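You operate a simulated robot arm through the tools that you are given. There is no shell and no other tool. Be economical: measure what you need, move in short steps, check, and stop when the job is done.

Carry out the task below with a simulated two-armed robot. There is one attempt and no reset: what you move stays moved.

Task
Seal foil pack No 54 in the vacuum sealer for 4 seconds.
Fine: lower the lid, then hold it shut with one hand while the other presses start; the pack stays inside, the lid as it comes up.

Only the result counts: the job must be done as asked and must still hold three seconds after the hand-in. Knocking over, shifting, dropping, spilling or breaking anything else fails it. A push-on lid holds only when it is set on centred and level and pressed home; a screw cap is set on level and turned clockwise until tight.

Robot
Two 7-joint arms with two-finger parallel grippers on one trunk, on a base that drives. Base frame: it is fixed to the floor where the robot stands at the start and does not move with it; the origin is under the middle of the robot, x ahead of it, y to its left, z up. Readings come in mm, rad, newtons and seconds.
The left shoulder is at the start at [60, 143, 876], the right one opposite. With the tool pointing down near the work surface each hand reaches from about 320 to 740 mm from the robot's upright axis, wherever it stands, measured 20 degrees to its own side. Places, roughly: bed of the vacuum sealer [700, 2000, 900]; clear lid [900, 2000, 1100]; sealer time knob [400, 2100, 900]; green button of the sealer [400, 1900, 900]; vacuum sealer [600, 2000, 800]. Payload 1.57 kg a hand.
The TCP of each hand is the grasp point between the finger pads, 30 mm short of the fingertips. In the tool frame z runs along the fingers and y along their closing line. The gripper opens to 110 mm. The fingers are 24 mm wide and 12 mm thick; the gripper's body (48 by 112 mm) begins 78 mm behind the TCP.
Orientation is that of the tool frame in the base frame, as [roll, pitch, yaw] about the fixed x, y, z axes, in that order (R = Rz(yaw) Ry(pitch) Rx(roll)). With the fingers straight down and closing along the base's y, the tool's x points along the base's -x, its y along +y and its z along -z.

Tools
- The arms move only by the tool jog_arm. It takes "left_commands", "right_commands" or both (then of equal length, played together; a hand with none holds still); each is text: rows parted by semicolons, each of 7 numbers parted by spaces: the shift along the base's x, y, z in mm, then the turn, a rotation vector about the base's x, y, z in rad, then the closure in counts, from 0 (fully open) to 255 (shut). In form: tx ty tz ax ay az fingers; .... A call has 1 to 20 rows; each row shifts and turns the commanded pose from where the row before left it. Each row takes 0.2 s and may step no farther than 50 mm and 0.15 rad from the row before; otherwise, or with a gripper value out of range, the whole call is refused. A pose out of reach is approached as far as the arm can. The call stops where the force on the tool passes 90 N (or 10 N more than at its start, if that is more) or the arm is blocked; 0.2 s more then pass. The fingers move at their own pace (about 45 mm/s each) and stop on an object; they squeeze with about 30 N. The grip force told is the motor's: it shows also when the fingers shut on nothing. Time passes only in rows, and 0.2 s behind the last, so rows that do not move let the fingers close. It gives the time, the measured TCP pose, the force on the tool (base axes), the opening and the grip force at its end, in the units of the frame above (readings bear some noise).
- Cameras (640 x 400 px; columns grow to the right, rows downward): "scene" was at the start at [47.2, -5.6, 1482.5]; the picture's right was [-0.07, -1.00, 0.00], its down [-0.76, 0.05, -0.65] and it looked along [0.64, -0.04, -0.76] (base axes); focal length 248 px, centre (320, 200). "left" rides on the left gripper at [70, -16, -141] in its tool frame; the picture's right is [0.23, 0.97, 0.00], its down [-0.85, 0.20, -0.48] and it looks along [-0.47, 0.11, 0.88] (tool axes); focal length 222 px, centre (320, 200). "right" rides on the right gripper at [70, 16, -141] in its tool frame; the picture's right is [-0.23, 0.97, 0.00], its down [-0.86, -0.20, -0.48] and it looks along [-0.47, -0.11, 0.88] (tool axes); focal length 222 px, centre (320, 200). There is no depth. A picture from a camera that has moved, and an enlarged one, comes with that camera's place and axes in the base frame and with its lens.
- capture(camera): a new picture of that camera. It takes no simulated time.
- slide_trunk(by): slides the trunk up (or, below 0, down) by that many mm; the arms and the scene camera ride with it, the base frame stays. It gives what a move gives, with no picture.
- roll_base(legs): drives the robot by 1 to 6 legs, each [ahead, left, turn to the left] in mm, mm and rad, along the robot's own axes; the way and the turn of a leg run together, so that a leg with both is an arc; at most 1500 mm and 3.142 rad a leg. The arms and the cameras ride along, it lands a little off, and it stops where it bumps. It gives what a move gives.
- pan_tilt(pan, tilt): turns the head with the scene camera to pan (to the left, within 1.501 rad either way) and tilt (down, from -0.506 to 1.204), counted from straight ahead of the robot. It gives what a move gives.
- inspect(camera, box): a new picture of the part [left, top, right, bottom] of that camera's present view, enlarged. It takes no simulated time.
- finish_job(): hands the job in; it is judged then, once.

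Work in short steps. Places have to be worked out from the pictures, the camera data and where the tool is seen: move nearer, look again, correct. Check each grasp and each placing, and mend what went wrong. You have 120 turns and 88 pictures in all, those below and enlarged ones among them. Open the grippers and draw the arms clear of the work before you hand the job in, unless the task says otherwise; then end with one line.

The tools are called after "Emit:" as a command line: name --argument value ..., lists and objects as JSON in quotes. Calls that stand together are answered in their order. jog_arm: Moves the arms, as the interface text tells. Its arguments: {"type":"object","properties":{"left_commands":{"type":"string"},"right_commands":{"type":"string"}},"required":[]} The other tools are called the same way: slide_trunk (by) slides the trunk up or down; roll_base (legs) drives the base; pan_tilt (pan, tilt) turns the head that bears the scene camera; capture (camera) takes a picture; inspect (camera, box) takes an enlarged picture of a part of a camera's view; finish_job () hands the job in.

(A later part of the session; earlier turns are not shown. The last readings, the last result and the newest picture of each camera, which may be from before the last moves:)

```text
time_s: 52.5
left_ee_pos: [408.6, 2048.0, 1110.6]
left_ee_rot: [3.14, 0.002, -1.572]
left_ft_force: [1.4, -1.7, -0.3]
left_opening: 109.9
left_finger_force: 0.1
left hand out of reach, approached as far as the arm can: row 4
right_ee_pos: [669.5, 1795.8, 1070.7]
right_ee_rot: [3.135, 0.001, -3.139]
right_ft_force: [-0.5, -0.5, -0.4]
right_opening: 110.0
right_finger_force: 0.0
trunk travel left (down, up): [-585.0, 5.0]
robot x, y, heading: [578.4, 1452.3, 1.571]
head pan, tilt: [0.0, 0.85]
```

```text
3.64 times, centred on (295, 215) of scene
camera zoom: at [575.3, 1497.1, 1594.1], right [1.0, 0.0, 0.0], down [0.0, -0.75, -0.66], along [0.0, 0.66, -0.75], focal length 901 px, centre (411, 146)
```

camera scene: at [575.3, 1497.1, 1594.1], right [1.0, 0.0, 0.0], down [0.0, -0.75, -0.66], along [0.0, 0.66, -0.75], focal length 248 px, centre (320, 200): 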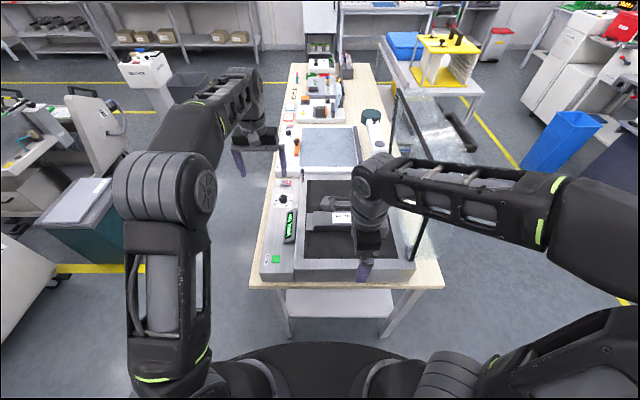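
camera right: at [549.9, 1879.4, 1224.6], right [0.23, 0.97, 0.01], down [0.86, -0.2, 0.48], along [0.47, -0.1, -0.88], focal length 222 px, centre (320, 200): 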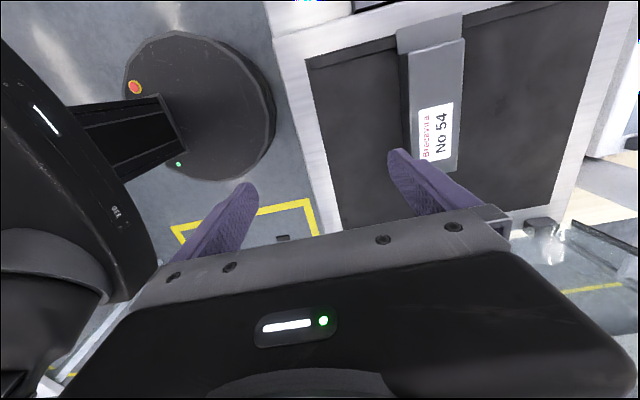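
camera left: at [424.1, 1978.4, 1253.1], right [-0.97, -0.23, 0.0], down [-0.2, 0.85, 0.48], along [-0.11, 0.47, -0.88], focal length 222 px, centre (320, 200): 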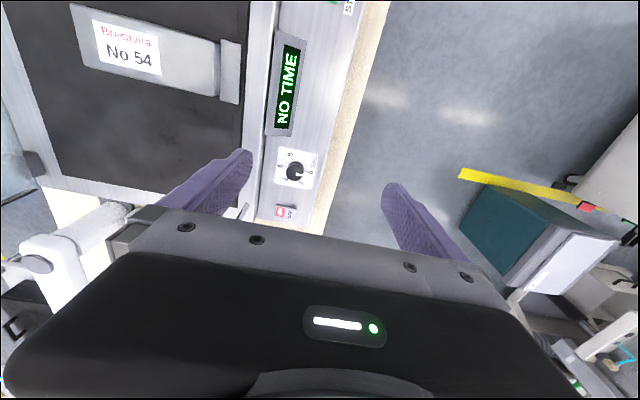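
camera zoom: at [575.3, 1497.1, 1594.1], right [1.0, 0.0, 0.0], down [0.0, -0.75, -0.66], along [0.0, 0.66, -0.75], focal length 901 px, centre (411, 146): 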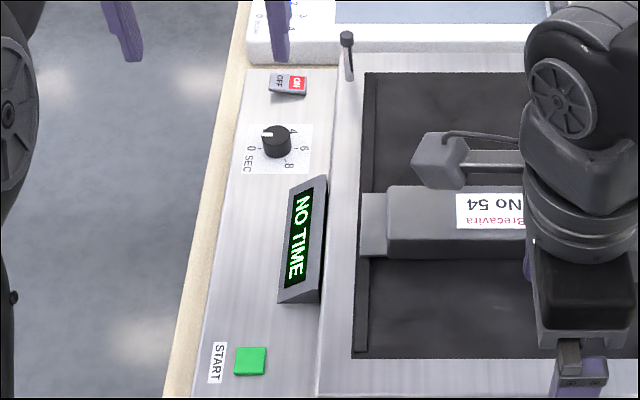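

The pointer is at 0 (toward -x) and the scale runs clockwise at about 30° per second, so 4 s is 120° clockwise. The knob top is near [433, 2134, 888]. I pre-turn the left gripper +60°, set a 50 mm opening and go above the knob.

Emit:
jog_arm --left_commands "0 0 -30 0 0 0.131 139;0 0 -30 0 0 0.131 139;0 0 -30 0 0 0.131 139;4 16 -10 0 0 0.131 139;5 18 -10 0 0 0.131 139;5 18 -10 0 0 0.131 139;5 17 0 0 0 0.131 139;5 17 0 0 0 0.131 139;0 0 0 0 0 0 139"

Emit:
capture --camera "left"

Emit:
inspect --camera "scene" --box '[255, 160, 335, 270]'

```text
time_s: 54.5
left_ee_pos: [431.8, 2134.7, 989.9]
left_ee_rot: [-3.139, 0.0, -0.52]
left_ft_force: [-0.3, 0.2, -0.1]
left_opening: 50.0
left_finger_force: 0.1
right_ee_pos: [670.3, 1797.3, 1071.4]
right_ee_rot: [3.136, -0.002, -3.138]
right_ft_force: [-0.2, -0.9, -0.1]
right_opening: 109.9
right_finger_force: 0.0
trunk travel left (down, up): [-585.0, 5.0]
robot x, y, heading: [575.4, 1452.2, 1.577]
head pan, tilt: [0.0, 0.85]
```

```text
51 pictures are left
camera left: at [500.3, 2113.3, 1131.4], right [-0.29, -0.96, 0.0], down [-0.84, 0.25, 0.48], along [-0.46, 0.14, -0.88], focal length 222 px, centre (320, 200)
```

left: 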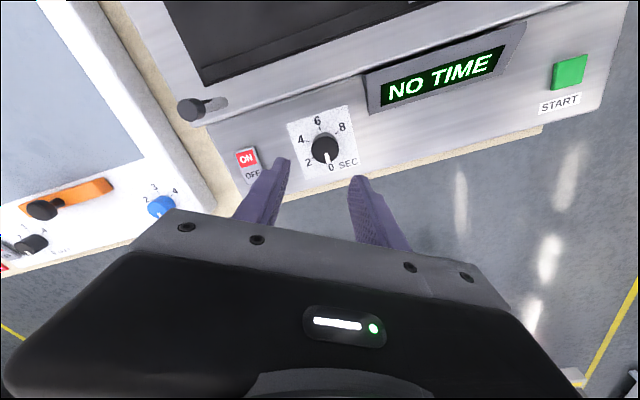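

```text
3.64 times, centred on (295, 215) of scene
camera zoom: at [575.9, 1498.4, 1594.0], right [1.0, 0.0, 0.0], down [0.0, -0.75, -0.66], along [0.0, 0.66, -0.75], focal length 901 px, centre (411, 146)
```

zoom: 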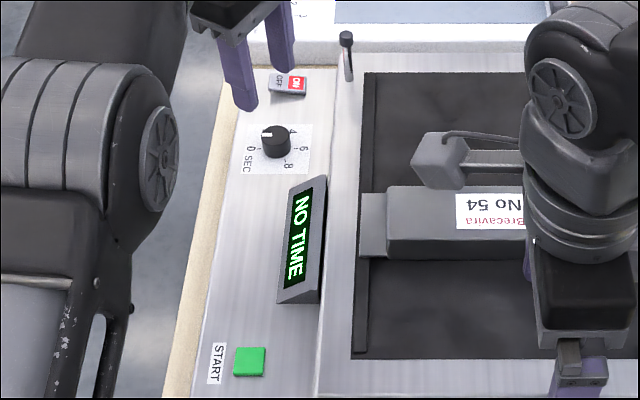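

The knob checks out at about [434, 2130]. I narrow the opening to 40 mm and descend so the tips straddle it.

Emit:
jog_arm --left_commands "2 -4 -20 0 0 0 162;0 0 -25 0 0 0 162;0 0 -20 0 0 0 162"

Emit:
capture --camera "left"

Emit:
inspect --camera "scene" --box '[275, 180, 315, 210]'

```text
time_s: 55.4
left_ee_pos: [432.7, 2130.7, 924.5]
left_ee_rot: [-3.141, -0.003, -0.523]
left_ft_force: [0.6, 0.3, -0.5]
left_opening: 40.2
left_finger_force: 0.0
right_ee_pos: [670.0, 1797.6, 1070.9]
right_ee_rot: [3.136, -0.002, -3.138]
right_ft_force: [0.2, 0.0, -0.6]
right_opening: 109.9
right_finger_force: 0.0
trunk travel left (down, up): [-585.0, 5.0]
robot x, y, heading: [575.0, 1451.1, 1.571]
head pan, tilt: [0.0, 0.85]
```

```text
49 pictures are left
camera left: at [500.5, 2110.4, 1066.1], right [-0.29, -0.96, 0.0], down [-0.84, 0.26, 0.48], along [-0.46, 0.14, -0.88], focal length 222 px, centre (320, 200)
```

left: 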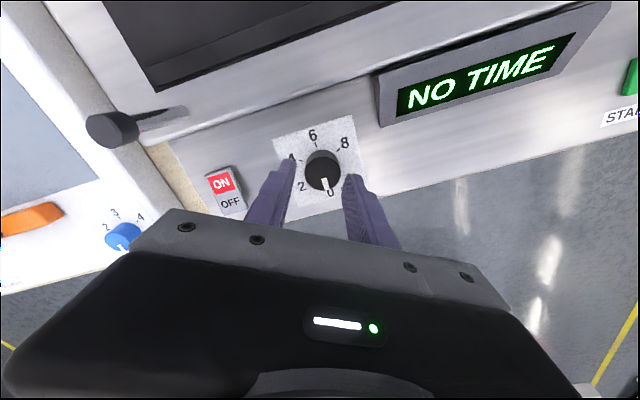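

```text
13.33 times, centred on (295, 195) of scene
camera zoom: at [575.7, 1499.0, 1594.0], right [1.0, 0.0, 0.0], down [0.0, -0.75, -0.66], along [0.0, 0.66, -0.75], focal length 3302 px, centre (653, 267)
```

zoom: 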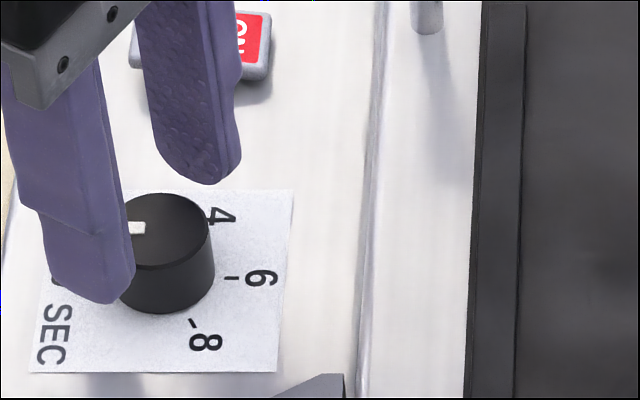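

Knob centre is about [434, 2128]. I correct, lower 22 mm, and close on it.

Emit:
jog_arm --left_commands "1.5 -2.5 0 0 0 0 162;0 0 -12 0 0 0 162;0 0 -10 0 0 0 162"

Emit:
jog_arm --left_commands "0 0 0 0 0 0 255;0 0 0 0 0 0 255;0 0 0 0 0 0 255;0 0 0 0 0 0 255"

Emit:
inspect --camera "scene" --box '[275, 180, 315, 210]'

```text
time_s: 56.1
left_ee_pos: [434.8, 2128.5, 905.1]
left_ee_rot: [-3.137, -0.001, -0.526]
left_ft_force: [-0.2, -0.8, 12.8]
left_opening: 39.7
left_finger_force: 0.1
right_ee_pos: [669.7, 1796.5, 1073.1]
right_ee_rot: [3.135, -0.004, -3.138]
right_ft_force: [0.3, -0.8, 1.1]
right_opening: 109.8
right_finger_force: 0.1
trunk travel left (down, up): [-585.0, 5.0]
robot x, y, heading: [576.5, 1448.6, 1.57]
head pan, tilt: [0.0, 0.85]
```

```text
time_s: 57.1
left_ee_pos: [433.8, 2127.1, 904.6]
left_ee_rot: [-3.138, 0.001, -0.524]
left_ft_force: [-3.6, 0.0, 25.3]
left_opening: 30.0
left_finger_force: 39.5
right_ee_pos: [669.5, 1795.4, 1071.8]
right_ee_rot: [3.134, -0.002, -3.139]
right_ft_force: [-0.2, 0.4, -0.1]
right_opening: 110.0
right_finger_force: 0.2
trunk travel left (down, up): [-585.0, 5.0]
robot x, y, heading: [576.4, 1451.9, 1.566]
head pan, tilt: [0.0, 0.85]
```

```text
13.33 times, centred on (295, 195) of scene
camera zoom: at [575.8, 1496.2, 1594.2], right [1.0, 0.0, 0.0], down [0.0, -0.75, -0.66], along [0.0, 0.66, -0.75], focal length 3302 px, centre (653, 267)
```

zoom: 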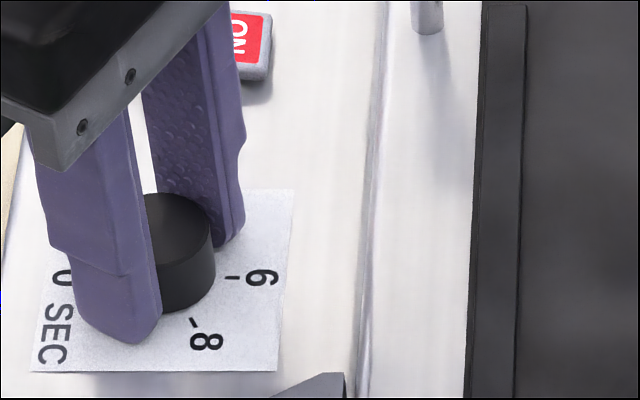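

Gripped (Ø30); the tips press on the panel, so I ease up 4 mm and turn -2.094 rad clockwise.

Emit:
jog_arm --left_commands "0 0 4 0 0 0 255;0 0 0 0 0 -0.1396 255;0 0 0 0 0 -0.1396 255;0 0 0 0 0 -0.1396 255;0 0 0 0 0 -0.1396 255;0 0 0 0 0 -0.1396 255;0 0 0 0 0 -0.1396 255;0 0 0 0 0 -0.1396 255;0 0 0 0 0 -0.1396 255;0 0 0 0 0 -0.1396 255;0 0 0 0 0 -0.1396 255;0 0 0 0 0 -0.1396 255;0 0 0 0 0 -0.1396 255;0 0 0 0 0 -0.1396 255;0 0 0 0 0 -0.1396 255;0 0 0 0 0 -0.1396 255;0 0 0 0 0 0 255"

Emit:
inspect --camera "scene" --box '[265, 175, 329, 215]'

```text
time_s: 60.8
left_ee_pos: [435.3, 2126.7, 904.4]
left_ee_rot: [3.141, -0.002, -2.622]
left_ft_force: [-3.5, 0.1, -3.6]
left_opening: 29.8
left_finger_force: 39.1
right_ee_pos: [669.1, 1798.7, 1071.1]
right_ee_rot: [3.139, 0.001, -3.14]
right_ft_force: [0.2, -0.5, 0.3]
right_opening: 110.2
right_finger_force: 0.0
trunk travel left (down, up): [-585.0, 5.0]
robot x, y, heading: [578.4, 1449.5, 1.569]
head pan, tilt: [0.0, 0.85]
```

```text
10.00 times, centred on (297, 195) of scene
camera zoom: at [575.2, 1499.5, 1594.0], right [1.0, 0.0, 0.0], down [0.0, -0.75, -0.66], along [0.0, 0.66, -0.75], focal length 2476 px, centre (550, 250)
```

zoom: 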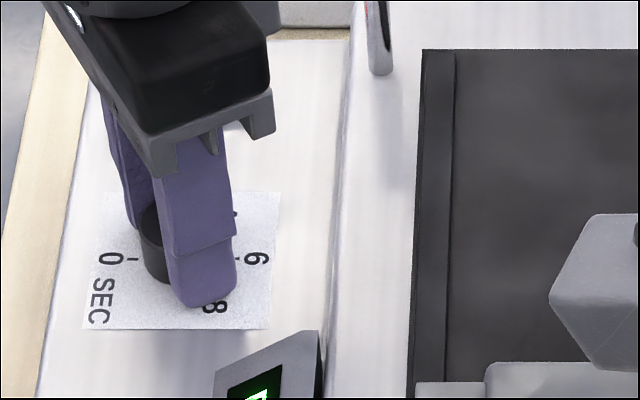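

The turn completed without slipping force. I read the display.

Emit:
inspect --camera "scene" --box '[255, 190, 335, 270]'

Emit:
capture --camera "left"

```text
5.00 times, centred on (295, 230) of scene
camera zoom: at [575.2, 1499.5, 1594.0], right [1.0, 0.0, 0.0], down [0.0, -0.75, -0.66], along [0.0, 0.66, -0.75], focal length 1238 px, centre (445, 50)
```

zoom: 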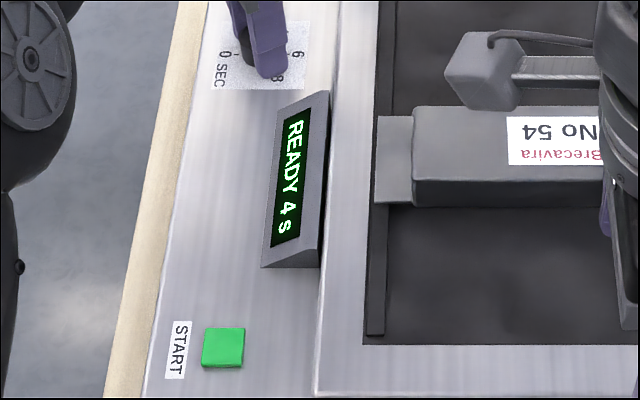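

```text
44 pictures are left
camera left: at [382.7, 2079.3, 1047.2], right [-0.68, 0.73, 0.0], down [0.64, 0.6, 0.48], along [0.35, 0.32, -0.88], focal length 222 px, centre (320, 200)
```

left: 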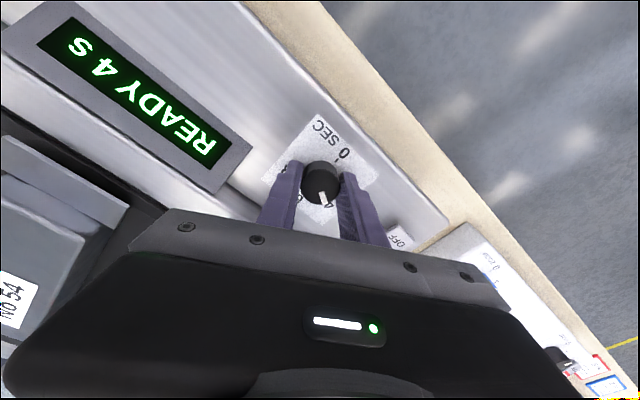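

Display reads "READY 4 s". I open the left hand, rise, and bring it back toward the button with fingers closed.

Emit:
jog_arm --left_commands "0 0 0 0 0 0 150;0 0 0 0 0 0 150;0 0 20 0 0 0 150;0 0 35 0 0 0 150;0 0 40 0 0 0.13 150;0 -35 20 0 0 0.13 255;-2 -40 0 0 0 0.13 255;-2 -40 0 0 0 0.13 255;-2 -40 0 0 0 0.13 255;-2 -40 0 0 0 0.13 255;-2 -40 0 0 0 0.13 255;-2 -15 0 0 0 0.13 255"

Emit:
capture --camera "left"

Emit:
capture --camera "scene"

```text
time_s: 63.4
left_ee_pos: [425.2, 1879.3, 1020.2]
left_ee_rot: [3.139, -0.001, -1.576]
left_ft_force: [0.2, 0.1, 0.5]
left_opening: 0.0
left_finger_force: 21.1
right_ee_pos: [669.1, 1797.7, 1071.3]
right_ee_rot: [3.135, -0.002, -3.138]
right_ft_force: [0.3, -0.8, 0.0]
right_opening: 110.1
right_finger_force: 0.0
trunk travel left (down, up): [-585.0, 5.0]
robot x, y, heading: [575.8, 1451.2, 1.566]
head pan, tilt: [0.0, 0.85]
```

```text
43 pictures are left
camera left: at [440.5, 1810.2, 1162.8], right [-0.98, -0.22, 0.0], down [-0.19, 0.86, 0.48], along [-0.11, 0.47, -0.88], focal length 222 px, centre (320, 200)
```

left: 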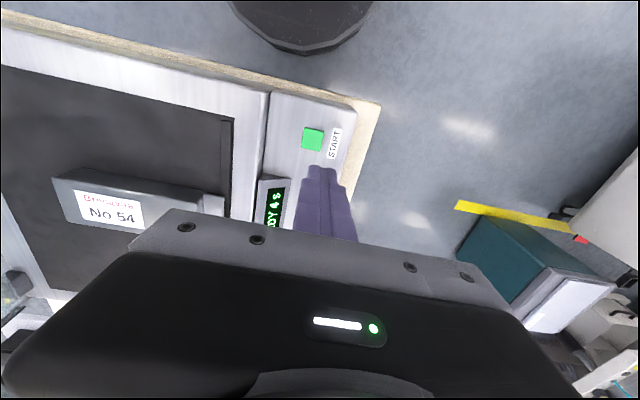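

```text
42 pictures are left
camera scene: at [575.6, 1498.7, 1594.0], right [1.0, 0.0, 0.0], down [0.0, -0.75, -0.66], along [0.0, 0.66, -0.75], focal length 248 px, centre (320, 200)
```

scene: 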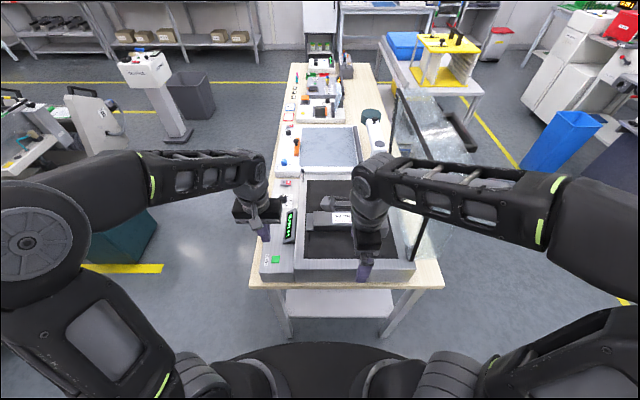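

The button is at about [434, 1877]. Now I pitch the right hand so its fingers point along +y, moving out to the lid's right side.

Emit:
jog_arm --right_commands "25 -10 5 0.145 0 0 0;25 -10 5 0.145 0 0 0;25 -10 5 0.145 0 0 120;25 -5 5 0.145 0 0 255;25 0 5 0.145 0 0 255;25 0 5 0.145 0 0 255;25 0 5 0.145 0 0 255;25 0 5 0.145 0 0 255;25 0 10 0.145 0 0 255;25 0 10 0.145 0 0 255;0 0 10 0.12 0 0 255"

Emit:
capture --camera "scene"

Emit:
capture --camera "right"

```text
time_s: 64.8
left_ee_pos: [419.9, 1879.7, 1022.1]
left_ee_rot: [-3.141, 0.0, -1.573]
left_ft_force: [1.0, 0.2, 0.5]
left_opening: 0.0
left_finger_force: 20.8
right_ee_pos: [800.3, 1834.1, 1185.9]
right_ee_rot: [2.265, -0.01, -3.085]
right_ft_force: [-55.8, 8.2, 1.1]
right_opening: 25.0
right_finger_force: 4.8
right hand out of reach, approached as far as the arm can: row 3, 4, 5, 6, 7
trunk travel left (down, up): [-585.0, 5.0]
robot x, y, heading: [574.2, 1452.1, 1.581]
head pan, tilt: [0.0, 0.85]
stopped in row 7 (right hand): the force on the tool passed its limit (the readings are from after the stop); the commanded pose is now the measured one
```

```text
41 pictures are left
camera scene: at [571.4, 1499.6, 1594.2], right [1.0, 0.01, 0.0], down [0.01, -0.75, -0.66], along [0.0, 0.66, -0.75], focal length 248 px, centre (320, 200)
```

scene: 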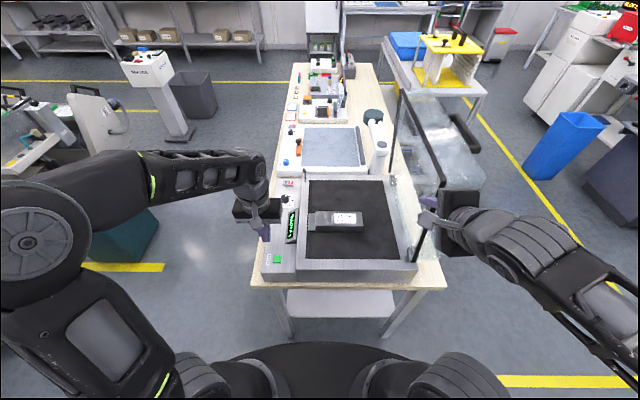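

```text
40 pictures are left
camera right: at [736.7, 1731.2, 1288.8], right [0.2, 0.63, 0.75], down [0.88, -0.45, 0.14], along [0.42, 0.63, -0.65], focal length 222 px, centre (320, 200)
```

right: 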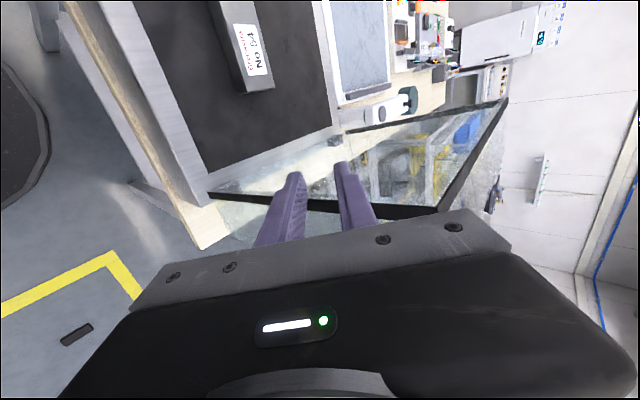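

The fingers pressed against the lid's inner face near its edge. I back off toward -x and -y at once.

Emit:
jog_arm --right_commands "-15 0 0 0 0 0 255;-20 -20 0 0 0 0 255;0 -40 0 0 0 0 255;0 -40 0 0 0 0 255"

Emit:
capture --camera "right"

Emit:
inspect --camera "scene" --box '[250, 80, 500, 290]'

```text
time_s: 65.8
left_ee_pos: [421.0, 1880.3, 1021.4]
left_ee_rot: [-3.139, -0.001, -1.573]
left_ft_force: [0.0, -0.1, 0.4]
left_opening: 0.0
left_finger_force: 21.5
right_ee_pos: [779.3, 1749.1, 1228.4]
right_ee_rot: [2.273, -0.008, -3.108]
right_ft_force: [-0.5, 0.5, -0.4]
right_opening: 0.0
right_finger_force: 21.3
right hand out of reach, approached as far as the arm can: row 1, 2, 3, 4
trunk travel left (down, up): [-585.0, 5.0]
robot x, y, heading: [575.7, 1452.0, 1.574]
head pan, tilt: [0.0, 0.85]
```

```text
39 pictures are left
camera right: at [713.2, 1649.3, 1332.3], right [0.21, 0.64, 0.74], down [0.87, -0.47, 0.15], along [0.44, 0.61, -0.65], focal length 222 px, centre (320, 200)
```

right: 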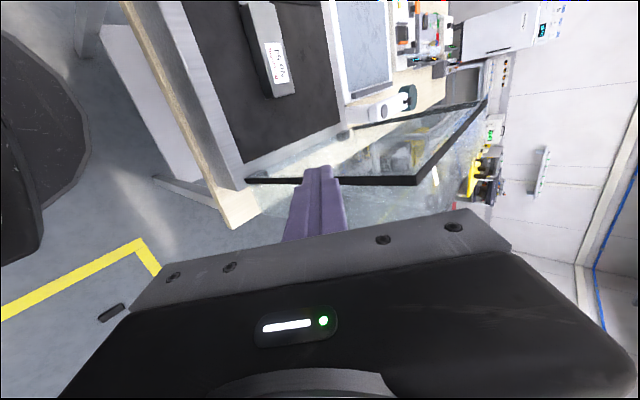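

```text
1.90 times, centred on (375, 185) of scene
camera zoom: at [573.7, 1498.2, 1594.0], right [1.0, 0.0, 0.0], down [0.0, -0.75, -0.66], along [0.0, 0.66, -0.75], focal length 472 px, centre (215, 229)
```

zoom: 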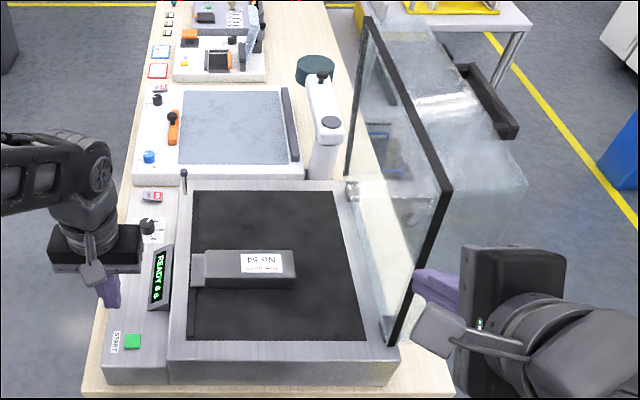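

Hand is free. The lid's near top corner is at about [820, 1860, 1245], and its dome extends to x≈900–930. I swing the tilted right hand outward to x≈980 while staying in front of the lid.

Emit:
jog_arm --right_commands "30 -15 0 0 0 0 255;40 0 -5 0 0 0 255;40 0 -5 0 0 0 255;40 0 -5 0 0 0 255;40 0 -5 0 0 0 255;20 0 -5 0 0 0 255"

Emit:
capture --camera "right"

Emit:
capture --camera "scene"

```text
time_s: 67.2
left_ee_pos: [422.4, 1880.0, 1019.7]
left_ee_rot: [3.14, -0.002, -1.573]
left_ft_force: [0.1, -0.2, -0.1]
left_opening: 0.1
left_finger_force: 21.7
right_ee_pos: [990.2, 1737.2, 1204.6]
right_ee_rot: [2.27, -0.008, -3.109]
right_ft_force: [-0.3, -0.2, 0.2]
right_opening: 0.0
right_finger_force: 21.6
trunk travel left (down, up): [-585.0, 5.0]
robot x, y, heading: [575.2, 1450.3, 1.575]
head pan, tilt: [0.0, 0.85]
```

```text
37 pictures are left
camera right: at [924.0, 1636.4, 1307.9], right [0.21, 0.63, 0.74], down [0.87, -0.47, 0.15], along [0.44, 0.62, -0.65], focal length 222 px, centre (320, 200)
```

right: 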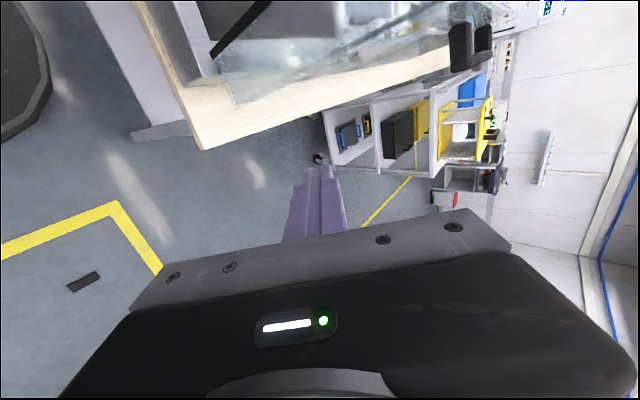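

```text
36 pictures are left
camera scene: at [574.8, 1499.0, 1594.0], right [1.0, 0.0, 0.0], down [0.0, -0.75, -0.66], along [0.0, 0.66, -0.75], focal length 248 px, centre (320, 200)
```

scene: 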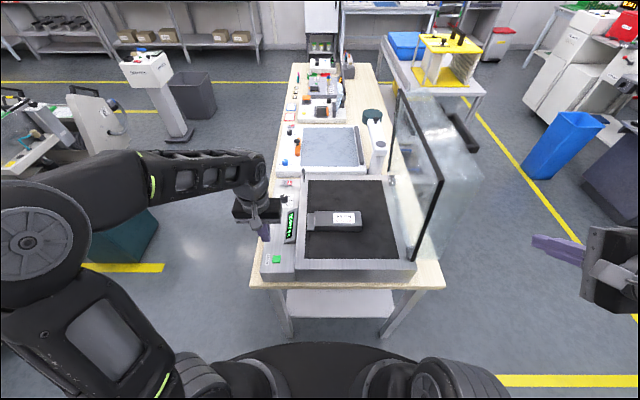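

Dome outer face is around x≈918, with a handle on it near [921, 2027, 1240]. I bring the fingertips behind the dome near its front edge and approach for contact.

Emit:
jog_arm --right_commands "0 40 0 0 0 0 255;0 40 -5 0 0 0 255;0 40 -5 0 0 0 255;0 28 0 0 0 0 255;-15 0 0 0 0 0 255;-15 0 0 0 0 0 255;-10 0 0 0 0 0 255"

Emit:
capture --camera "scene"

Emit:
capture --camera "right"

```text
time_s: 68.8
left_ee_pos: [421.1, 1879.0, 1020.4]
left_ee_rot: [3.141, -0.002, -1.574]
left_ft_force: [-0.4, 0.3, -0.1]
left_opening: 0.1
left_finger_force: 21.6
right_ee_pos: [951.6, 1884.2, 1193.5]
right_ee_rot: [2.272, -0.009, -3.109]
right_ft_force: [0.4, -0.3, -0.1]
right_opening: 0.1
right_finger_force: 21.8
trunk travel left (down, up): [-585.0, 5.0]
robot x, y, heading: [574.5, 1452.9, 1.576]
head pan, tilt: [0.0, 0.85]
```

```text
35 pictures are left
camera scene: at [574.2, 1498.7, 1594.0], right [1.0, 0.0, 0.0], down [0.0, -0.75, -0.66], along [0.0, 0.66, -0.75], focal length 248 px, centre (320, 200)
```

scene: 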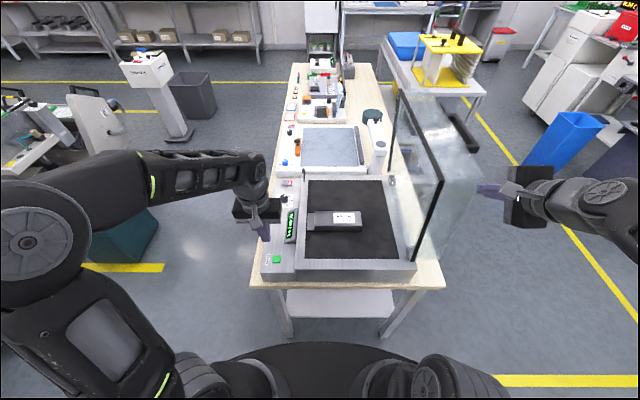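

```text
34 pictures are left
camera right: at [883.9, 1783.5, 1297.3], right [0.21, 0.63, 0.74], down [0.87, -0.47, 0.15], along [0.44, 0.62, -0.65], focal length 222 px, centre (320, 200)
```

right: 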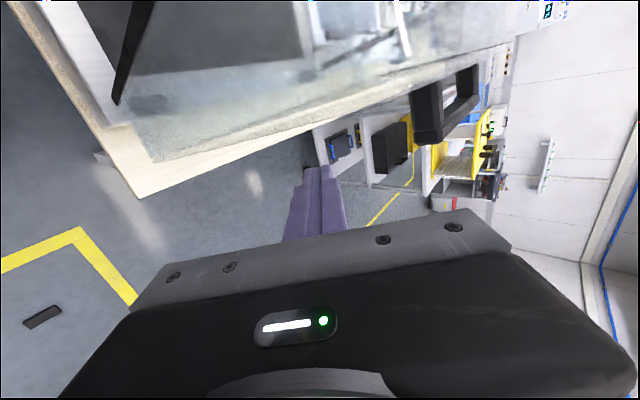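

Clear of the handle. I continue toward -x to make contact.

Emit:
jog_arm --right_commands "-8 5 0 0 0 0 255;-8 5 0 0 0 0 255;-6 0 0 0 0 0 255"

Emit:
jog_arm --right_commands "-6 0 0 0 0 0 255;-6 0 0 0 0 0 255"

Emit:
jog_arm --right_commands "-6 0 0 0 0 0 255;-6 0 0 0 0 0 255;-6 0 0 0 0 0 255"

```text
time_s: 69.6
left_ee_pos: [420.7, 1880.7, 1021.2]
left_ee_rot: [3.139, 0.0, -1.572]
left_ft_force: [0.5, -0.6, -0.4]
left_opening: 0.1
left_finger_force: 21.1
right_ee_pos: [929.6, 1893.2, 1193.6]
right_ee_rot: [2.272, -0.008, -3.108]
right_ft_force: [-0.6, 0.4, 0.5]
right_opening: 0.0
right_finger_force: 21.0
trunk travel left (down, up): [-585.0, 5.0]
robot x, y, heading: [573.5, 1449.4, 1.577]
head pan, tilt: [0.0, 0.85]
```

```text
time_s: 70.2
left_ee_pos: [422.2, 1879.3, 1021.2]
left_ee_rot: [3.14, -0.002, -1.575]
left_ft_force: [-0.1, -1.1, -0.3]
left_opening: 0.1
left_finger_force: 21.1
right_ee_pos: [915.7, 1893.2, 1195.3]
right_ee_rot: [2.268, -0.008, -3.108]
right_ft_force: [-0.4, -0.8, 0.0]
right_opening: 0.0
right_finger_force: 21.2
trunk travel left (down, up): [-585.0, 5.0]
robot x, y, heading: [575.1, 1450.4, 1.575]
head pan, tilt: [0.0, 0.85]
```

```text
time_s: 71.0
left_ee_pos: [420.5, 1879.5, 1020.5]
left_ee_rot: [3.14, -0.001, -1.575]
left_ft_force: [0.0, 0.1, -0.1]
left_opening: 0.0
left_finger_force: 21.4
right_ee_pos: [897.6, 1894.7, 1194.9]
right_ee_rot: [2.271, -0.009, -3.108]
right_ft_force: [0.7, 0.0, 0.6]
right_opening: 0.0
right_finger_force: 21.4
trunk travel left (down, up): [-585.0, 5.0]
robot x, y, heading: [575.7, 1451.4, 1.576]
head pan, tilt: [0.0, 0.85]
```

No contact yet; I look before going further.

Emit:
capture --camera "right"

Emit:
inspect --camera "scene" --box '[370, 80, 610, 280]'

```text
33 pictures are left
camera right: at [831.4, 1794.8, 1298.5], right [0.21, 0.63, 0.74], down [0.87, -0.47, 0.15], along [0.44, 0.62, -0.65], focal length 222 px, centre (320, 200)
```

right: 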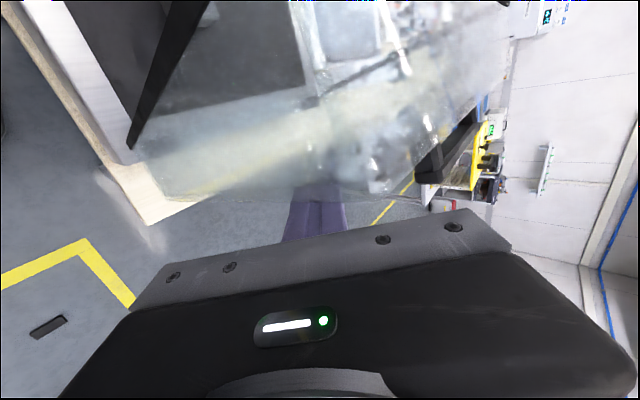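

```text
2.00 times, centred on (490, 180) of scene
camera zoom: at [574.4, 1498.8, 1594.0], right [1.0, 0.0, 0.0], down [0.0, -0.75, -0.66], along [0.0, 0.66, -0.75], focal length 495 px, centre (-20, 240)
```

zoom: 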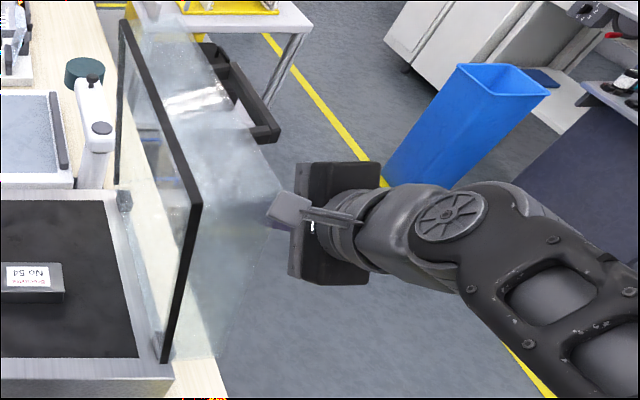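

The fingertips are just outside the dome. I continue inward in small steps.

Emit:
jog_arm --right_commands "-6 0 0 0 0 0 255;-6 0 0 0 0 0 255"

Emit:
jog_arm --right_commands "-6 0 0 0 0 0 255;-6 0 0 0 0 0 255"

```text
time_s: 71.6
left_ee_pos: [421.2, 1878.4, 1020.3]
left_ee_rot: [3.139, 0.0, -1.574]
left_ft_force: [-0.1, 0.1, 0.2]
left_opening: 0.2
left_finger_force: 20.9
right_ee_pos: [886.0, 1893.3, 1195.4]
right_ee_rot: [2.269, -0.009, -3.109]
right_ft_force: [0.7, 0.4, 1.0]
right_opening: 0.1
right_finger_force: 22.2
trunk travel left (down, up): [-585.0, 5.0]
robot x, y, heading: [574.5, 1451.6, 1.575]
head pan, tilt: [0.0, 0.85]
```

```text
time_s: 72.2
left_ee_pos: [421.3, 1879.9, 1020.3]
left_ee_rot: [3.141, -0.001, -1.574]
left_ft_force: [-0.8, -0.3, 0.7]
left_opening: 0.2
left_finger_force: 21.1
right_ee_pos: [873.2, 1894.9, 1192.6]
right_ee_rot: [2.271, -0.009, -3.108]
right_ft_force: [0.1, 0.2, 0.8]
right_opening: 0.1
right_finger_force: 21.7
trunk travel left (down, up): [-585.0, 5.0]
robot x, y, heading: [577.2, 1448.8, 1.575]
head pan, tilt: [0.0, 0.85]
```

Still no force; I check whether the lid is moving freely or the glass isn't where I think.

Emit:
inspect --camera "scene" --box '[370, 80, 610, 280]'

Emit:
capture --camera "right"

```text
2.00 times, centred on (490, 180) of scene
camera zoom: at [574.4, 1499.0, 1594.0], right [1.0, 0.0, 0.0], down [0.0, -0.75, -0.66], along [0.0, 0.66, -0.75], focal length 495 px, centre (-20, 240)
```

zoom: 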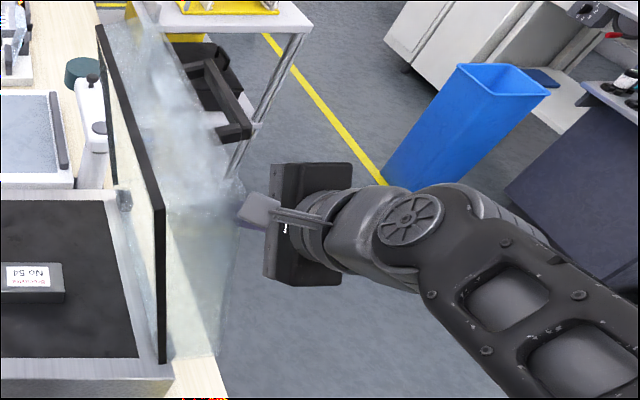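

```text
30 pictures are left
camera right: at [806.8, 1794.4, 1297.9], right [0.21, 0.63, 0.74], down [0.87, -0.47, 0.15], along [0.44, 0.62, -0.65], focal length 222 px, centre (320, 200)
```

right: 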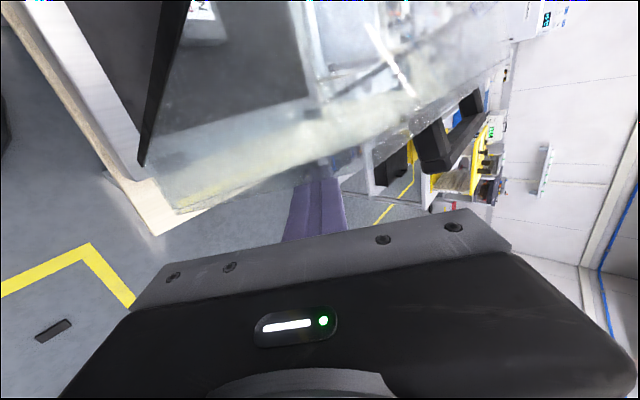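

The lid is swinging freely with the hand. I follow its arc about the hinge (~[850, 905]) for the next few steps.

Emit:
jog_arm --right_commands "-37 0 0 0 0 0 255;-37 0 -4 0 0 0 255;-36 0 -9 0 0 0 255;-34 0 -14 0 0 0 255"

Emit:
capture --camera "scene"

```text
time_s: 73.2
left_ee_pos: [420.0, 1879.2, 1020.9]
left_ee_rot: [-3.141, -0.002, -1.574]
left_ft_force: [-0.6, -0.5, 0.5]
left_opening: 0.0
left_finger_force: 21.4
right_ee_pos: [730.5, 1894.6, 1170.1]
right_ee_rot: [2.271, -0.009, -3.109]
right_ft_force: [0.1, 0.9, -0.2]
right_opening: 0.2
right_finger_force: 21.5
trunk travel left (down, up): [-585.0, 5.0]
robot x, y, heading: [574.8, 1448.2, 1.572]
head pan, tilt: [0.0, 0.85]
```

```text
29 pictures are left
camera scene: at [573.7, 1499.0, 1594.0], right [1.0, 0.0, 0.0], down [0.0, -0.75, -0.66], along [0.0, 0.66, -0.75], focal length 248 px, centre (320, 200)
```

scene: 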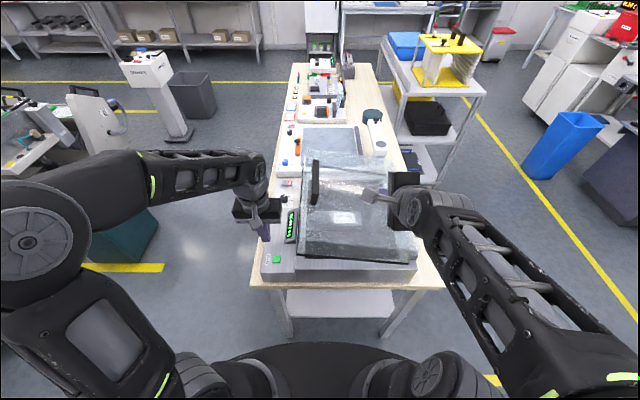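

The lid has dropped ahead of the hand. I zoom in to see its state.

Emit:
inspect --camera "scene" --box '[250, 130, 450, 290]'

```text
2.50 times, centred on (350, 210) of scene
camera zoom: at [573.7, 1499.0, 1594.0], right [1.0, 0.0, 0.0], down [0.0, -0.75, -0.66], along [0.0, 0.66, -0.75], focal length 619 px, centre (245, 175)
```

zoom: 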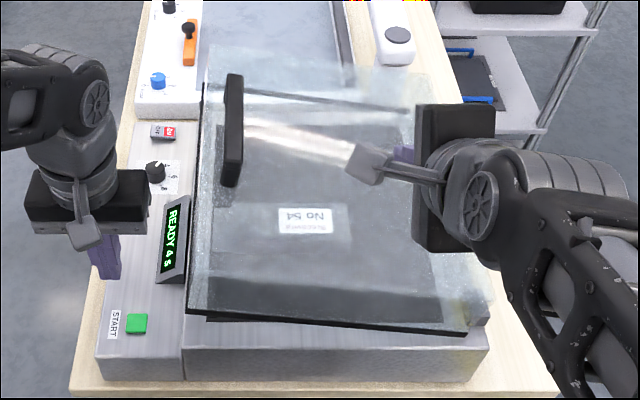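

The lid is nearly closed, still slightly raised at the front. I move the right hand over the dome's front area and press down gently.

Emit:
jog_arm --right_commands "-35 5 0 0 0 0 255;-35 5 -10 0 0 0 255;-30 5 -20 0 0 0 255;0 0 -30 0 0 0 255;0 0 -20 0 0 0 255"

Emit:
inspect --camera "scene" --box '[250, 130, 450, 290]'

```text
time_s: 74.4
left_ee_pos: [421.6, 1879.9, 1021.2]
left_ee_rot: [3.142, -0.001, -1.574]
left_ft_force: [-0.4, 0.2, 0.4]
left_opening: 0.1
left_finger_force: 20.6
right_ee_pos: [628.8, 1910.3, 1087.3]
right_ee_rot: [2.272, -0.007, -3.109]
right_ft_force: [-1.0, -0.3, 0.4]
right_opening: 0.0
right_finger_force: 21.3
trunk travel left (down, up): [-585.0, 5.0]
robot x, y, heading: [575.8, 1451.2, 1.573]
head pan, tilt: [0.0, 0.85]
```

```text
2.50 times, centred on (350, 210) of scene
camera zoom: at [573.9, 1499.1, 1594.0], right [1.0, 0.0, 0.0], down [0.0, -0.75, -0.66], along [0.0, 0.66, -0.75], focal length 619 px, centre (245, 175)
```

zoom: 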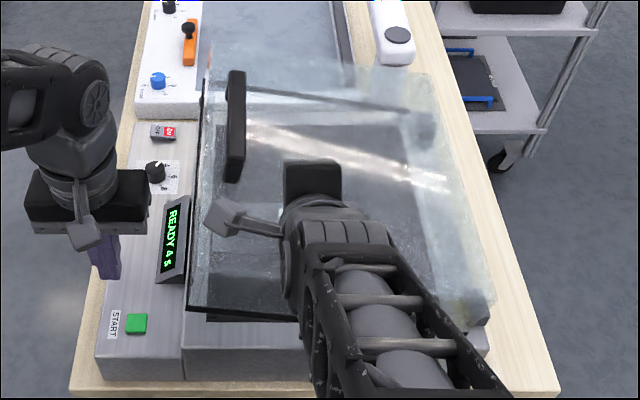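

I lower step by step until the lid is felt.

Emit:
jog_arm --right_commands "0 0 -10 0 0 0 255;0 0 -10 0 0 0 255;0 0 -10 0 0 0 255"

Emit:
jog_arm --right_commands "0 0 -8 0 0 0 255;0 0 -8 0 0 0 255"

Emit:
jog_arm --right_commands "0 0 -6 0 0 0 255;0 0 -6 0 0 0 255"

```text
time_s: 75.2
left_ee_pos: [421.4, 1879.7, 1021.4]
left_ee_rot: [3.141, -0.002, -1.576]
left_ft_force: [0.3, -0.6, 0.5]
left_opening: 0.0
left_finger_force: 21.7
right_ee_pos: [628.4, 1909.8, 1057.9]
right_ee_rot: [2.27, -0.009, -3.106]
right_ft_force: [-2.6, -0.5, 3.8]
right_opening: 0.1
right_finger_force: 21.3
trunk travel left (down, up): [-585.0, 5.0]
robot x, y, heading: [574.2, 1450.7, 1.575]
head pan, tilt: [0.0, 0.85]
```

```text
time_s: 75.8
left_ee_pos: [420.1, 1879.7, 1021.8]
left_ee_rot: [3.141, -0.001, -1.574]
left_ft_force: [-0.6, 0.1, 0.1]
left_opening: 0.0
left_finger_force: 21.3
right_ee_pos: [627.9, 1908.6, 1042.6]
right_ee_rot: [2.267, -0.009, -3.108]
right_ft_force: [-6.8, 0.7, 8.9]
right_opening: 0.2
right_finger_force: 21.4
trunk travel left (down, up): [-585.0, 5.0]
robot x, y, heading: [576.7, 1452.6, 1.572]
head pan, tilt: [0.0, 0.85]
```

```text
time_s: 76.4
left_ee_pos: [420.9, 1878.5, 1021.6]
left_ee_rot: [3.141, -0.001, -1.574]
left_ft_force: [-0.2, -0.4, -0.9]
left_opening: 0.1
left_finger_force: 21.8
right_ee_pos: [627.4, 1908.3, 1030.4]
right_ee_rot: [2.269, -0.007, -3.107]
right_ft_force: [-11.0, -1.3, 11.5]
right_opening: 0.3
right_finger_force: 20.9
trunk travel left (down, up): [-585.0, 5.0]
robot x, y, heading: [571.8, 1445.6, 1.573]
head pan, tilt: [0.0, 0.85]
```

The lid yields against a light spring. I continue until it seats.

Emit:
jog_arm --right_commands "0 0 -6 0 0 0 255;0 0 -6 0 0 0 255"

Emit:
jog_arm --right_commands "0 0 -5 0 0 0 255;0 0 -5 0 0 0 255"

Emit:
inspect --camera "scene" --box '[250, 130, 450, 290]'

```text
time_s: 77.0
left_ee_pos: [420.0, 1877.6, 1020.4]
left_ee_rot: [-3.141, 0.001, -1.574]
left_ft_force: [0.0, 0.2, -0.5]
left_opening: 0.2
left_finger_force: 21.3
right_ee_pos: [628.8, 1908.4, 1018.6]
right_ee_rot: [2.267, -0.007, -3.106]
right_ft_force: [-15.8, -3.3, 17.1]
right_opening: 0.0
right_finger_force: 21.4
trunk travel left (down, up): [-585.0, 5.0]
robot x, y, heading: [573.7, 1453.1, 1.571]
head pan, tilt: [0.0, 0.85]
```

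```text
time_s: 77.6
left_ee_pos: [419.9, 1873.8, 1024.3]
left_ee_rot: [3.141, 0.002, -1.575]
left_ft_force: [-0.1, -1.1, 0.5]
left_opening: 0.1
left_finger_force: 21.6
right_ee_pos: [625.7, 1907.7, 1016.4]
right_ee_rot: [2.25, -0.008, -3.109]
right_ft_force: [-6.4, -22.7, 66.2]
right_opening: 0.0
right_finger_force: 21.2
trunk travel left (down, up): [-585.0, 5.0]
robot x, y, heading: [571.0, 1451.2, 1.573]
head pan, tilt: [0.0, 0.85]
```

```text
2.50 times, centred on (350, 210) of scene
camera zoom: at [572.8, 1489.8, 1595.2], right [1.0, 0.0, 0.0], down [0.0, -0.75, -0.66], along [0.0, 0.66, -0.75], focal length 619 px, centre (245, 175)
```

zoom: 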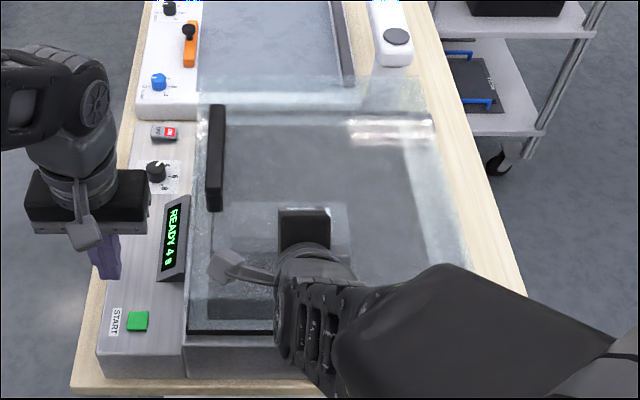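

The lid is seated on the rim (sharp force rise, ~66 N). I ease 2 mm and bring the left fingertips over the button.

Emit:
jog_arm --left_commands "7 2 -35 0 0 0 255;7 1 -40 0 0 0 255;0 0 -15 0 0 0 255" --right_commands "0 0 2 0 0 0 255;0 0 0 0 0 0 255;0 0 0 0 0 0 255"

Emit:
inspect --camera "scene" --box '[250, 200, 350, 290]'

Emit:
capture --camera "left"

```text
time_s: 78.4
left_ee_pos: [434.5, 1879.6, 932.8]
left_ee_rot: [-3.142, 0.004, -1.575]
left_ft_force: [0.4, -0.6, 0.2]
left_opening: 0.0
left_finger_force: 21.6
right_ee_pos: [626.1, 1908.7, 1017.3]
right_ee_rot: [2.255, -0.009, -3.109]
right_ft_force: [-6.8, -16.0, 57.7]
right_opening: 0.3
right_finger_force: 21.4
trunk travel left (down, up): [-585.0, 5.0]
robot x, y, heading: [571.1, 1449.7, 1.573]
head pan, tilt: [0.0, 0.85]
```

```text
4.44 times, centred on (300, 245) of scene
camera zoom: at [572.8, 1491.6, 1594.3], right [1.0, 0.0, 0.0], down [0.0, -0.75, -0.66], along [0.0, 0.66, -0.75], focal length 1101 px, centre (409, 0)
```

zoom: 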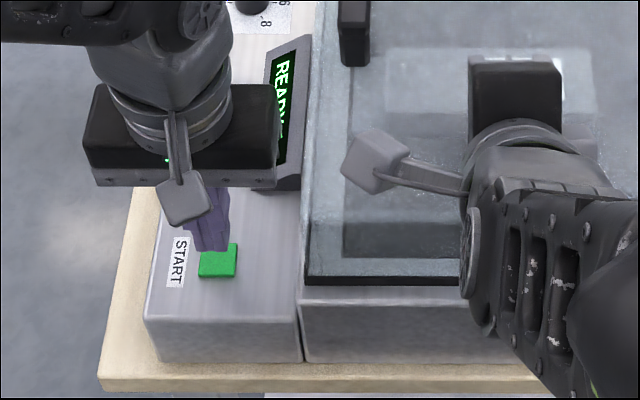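

```text
24 pictures are left
camera left: at [451.0, 1809.1, 1073.9], right [-0.97, -0.22, 0.0], down [-0.2, 0.85, 0.48], along [-0.11, 0.47, -0.88], focal length 222 px, centre (320, 200)
```

left: 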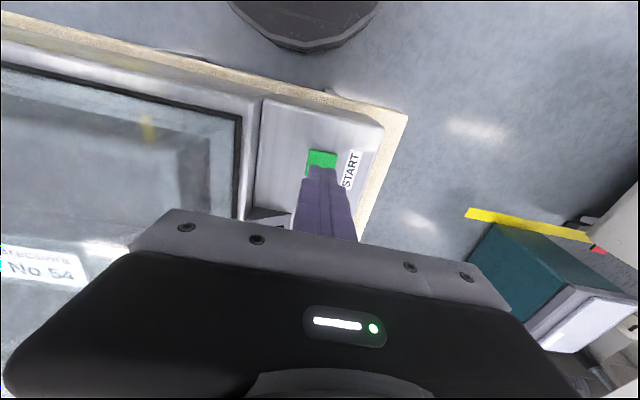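

Fingertips are right over the button. I press down in small steps.

Emit:
jog_arm --left_commands "0 -3 -10 0 0 0 255;0 0 -6 0 0 0 255;0 0 -4 0 0 0 255"

Emit:
inspect --camera "scene" --box '[250, 190, 350, 290]'

```text
time_s: 79.2
left_ee_pos: [434.8, 1876.3, 912.3]
left_ee_rot: [3.141, 0.001, -1.572]
left_ft_force: [0.0, -0.2, 1.0]
left_opening: 0.0
left_finger_force: 21.2
right_ee_pos: [626.7, 1909.6, 1016.9]
right_ee_rot: [2.253, -0.009, -3.108]
right_ft_force: [-4.5, -15.4, 57.5]
right_opening: 0.0
right_finger_force: 21.4
trunk travel left (down, up): [-585.0, 5.0]
robot x, y, heading: [573.0, 1450.8, 1.578]
head pan, tilt: [0.0, 0.85]
```

```text
4.00 times, centred on (300, 240) of scene
camera zoom: at [573.0, 1492.0, 1594.3], right [1.0, 0.0, 0.0], down [0.0, -0.75, -0.66], along [0.0, 0.66, -0.75], focal length 991 px, centre (400, 40)
```

zoom: 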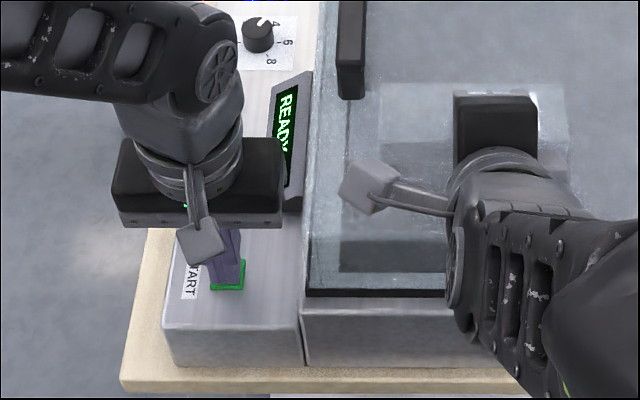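

Almost touching. I continue down a few millimetres at a time.

Emit:
jog_arm --left_commands "0 0 -3 0 0 0 255;0 0 -3 0 0 0 255"

Emit:
inspect --camera "scene" --box '[270, 190, 340, 290]'

```text
time_s: 79.8
left_ee_pos: [435.6, 1875.8, 906.7]
left_ee_rot: [-3.141, 0.001, -1.571]
left_ft_force: [-0.4, -3.7, 8.1]
left_opening: 0.0
left_finger_force: 21.2
right_ee_pos: [627.1, 1908.8, 1017.0]
right_ee_rot: [2.254, -0.009, -3.109]
right_ft_force: [-5.7, -9.6, 52.7]
right_opening: 0.0
right_finger_force: 21.5
trunk travel left (down, up): [-585.0, 5.0]
robot x, y, heading: [575.6, 1453.3, 1.577]
head pan, tilt: [0.0, 0.85]
```

```text
4.00 times, centred on (305, 240) of scene
camera zoom: at [573.2, 1492.2, 1594.4], right [1.0, 0.0, 0.0], down [0.0, -0.75, -0.66], along [0.0, 0.66, -0.75], focal length 991 px, centre (380, 40)
```

zoom: 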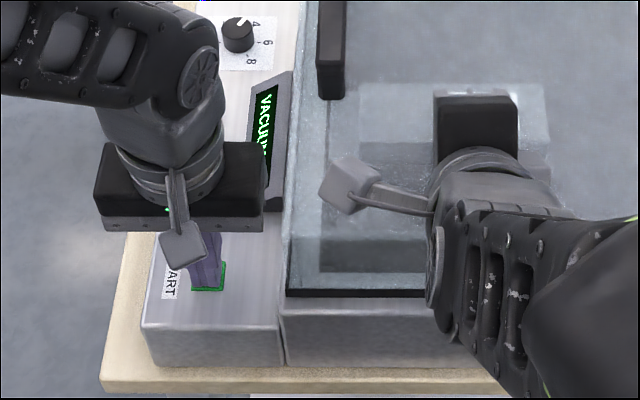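

The display shows "VACUUM": the cycle has started. I lift the left hand off the button while the right keeps the lid shut.

Emit:
jog_arm --left_commands "0 0 15 0 0 0 255;0 0 40 0 0 0 255;-25 0 40 0 0 0 255;-40 0 10 0 0 0 255" --right_commands "0 0 0 0 0 0 255;0 0 0 0 0 0 255;0 0 0 0 0 0 255;0 0 0 0 0 0 255"

Emit:
inspect --camera "scene" --box '[250, 190, 350, 290]'

```text
time_s: 80.8
left_ee_pos: [372.2, 1874.1, 1012.3]
left_ee_rot: [-3.142, 0.0, -1.575]
left_ft_force: [0.4, -0.3, 0.1]
left_opening: 0.0
left_finger_force: 21.5
right_ee_pos: [625.5, 1909.5, 1016.2]
right_ee_rot: [2.252, -0.008, -3.11]
right_ft_force: [-3.7, -11.7, 56.7]
right_opening: 0.0
right_finger_force: 21.1
trunk travel left (down, up): [-585.0, 5.0]
robot x, y, heading: [573.9, 1454.9, 1.572]
head pan, tilt: [0.0, 0.85]
```

```text
4.00 times, centred on (300, 240) of scene
camera zoom: at [572.9, 1492.5, 1594.3], right [1.0, 0.0, 0.0], down [0.0, -0.75, -0.66], along [0.0, 0.66, -0.75], focal length 991 px, centre (400, 40)
```

zoom: 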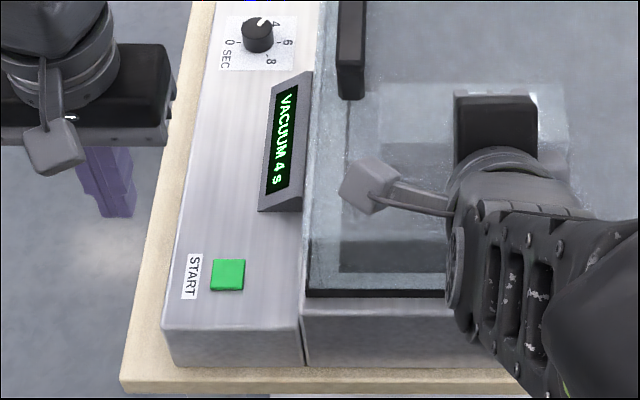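

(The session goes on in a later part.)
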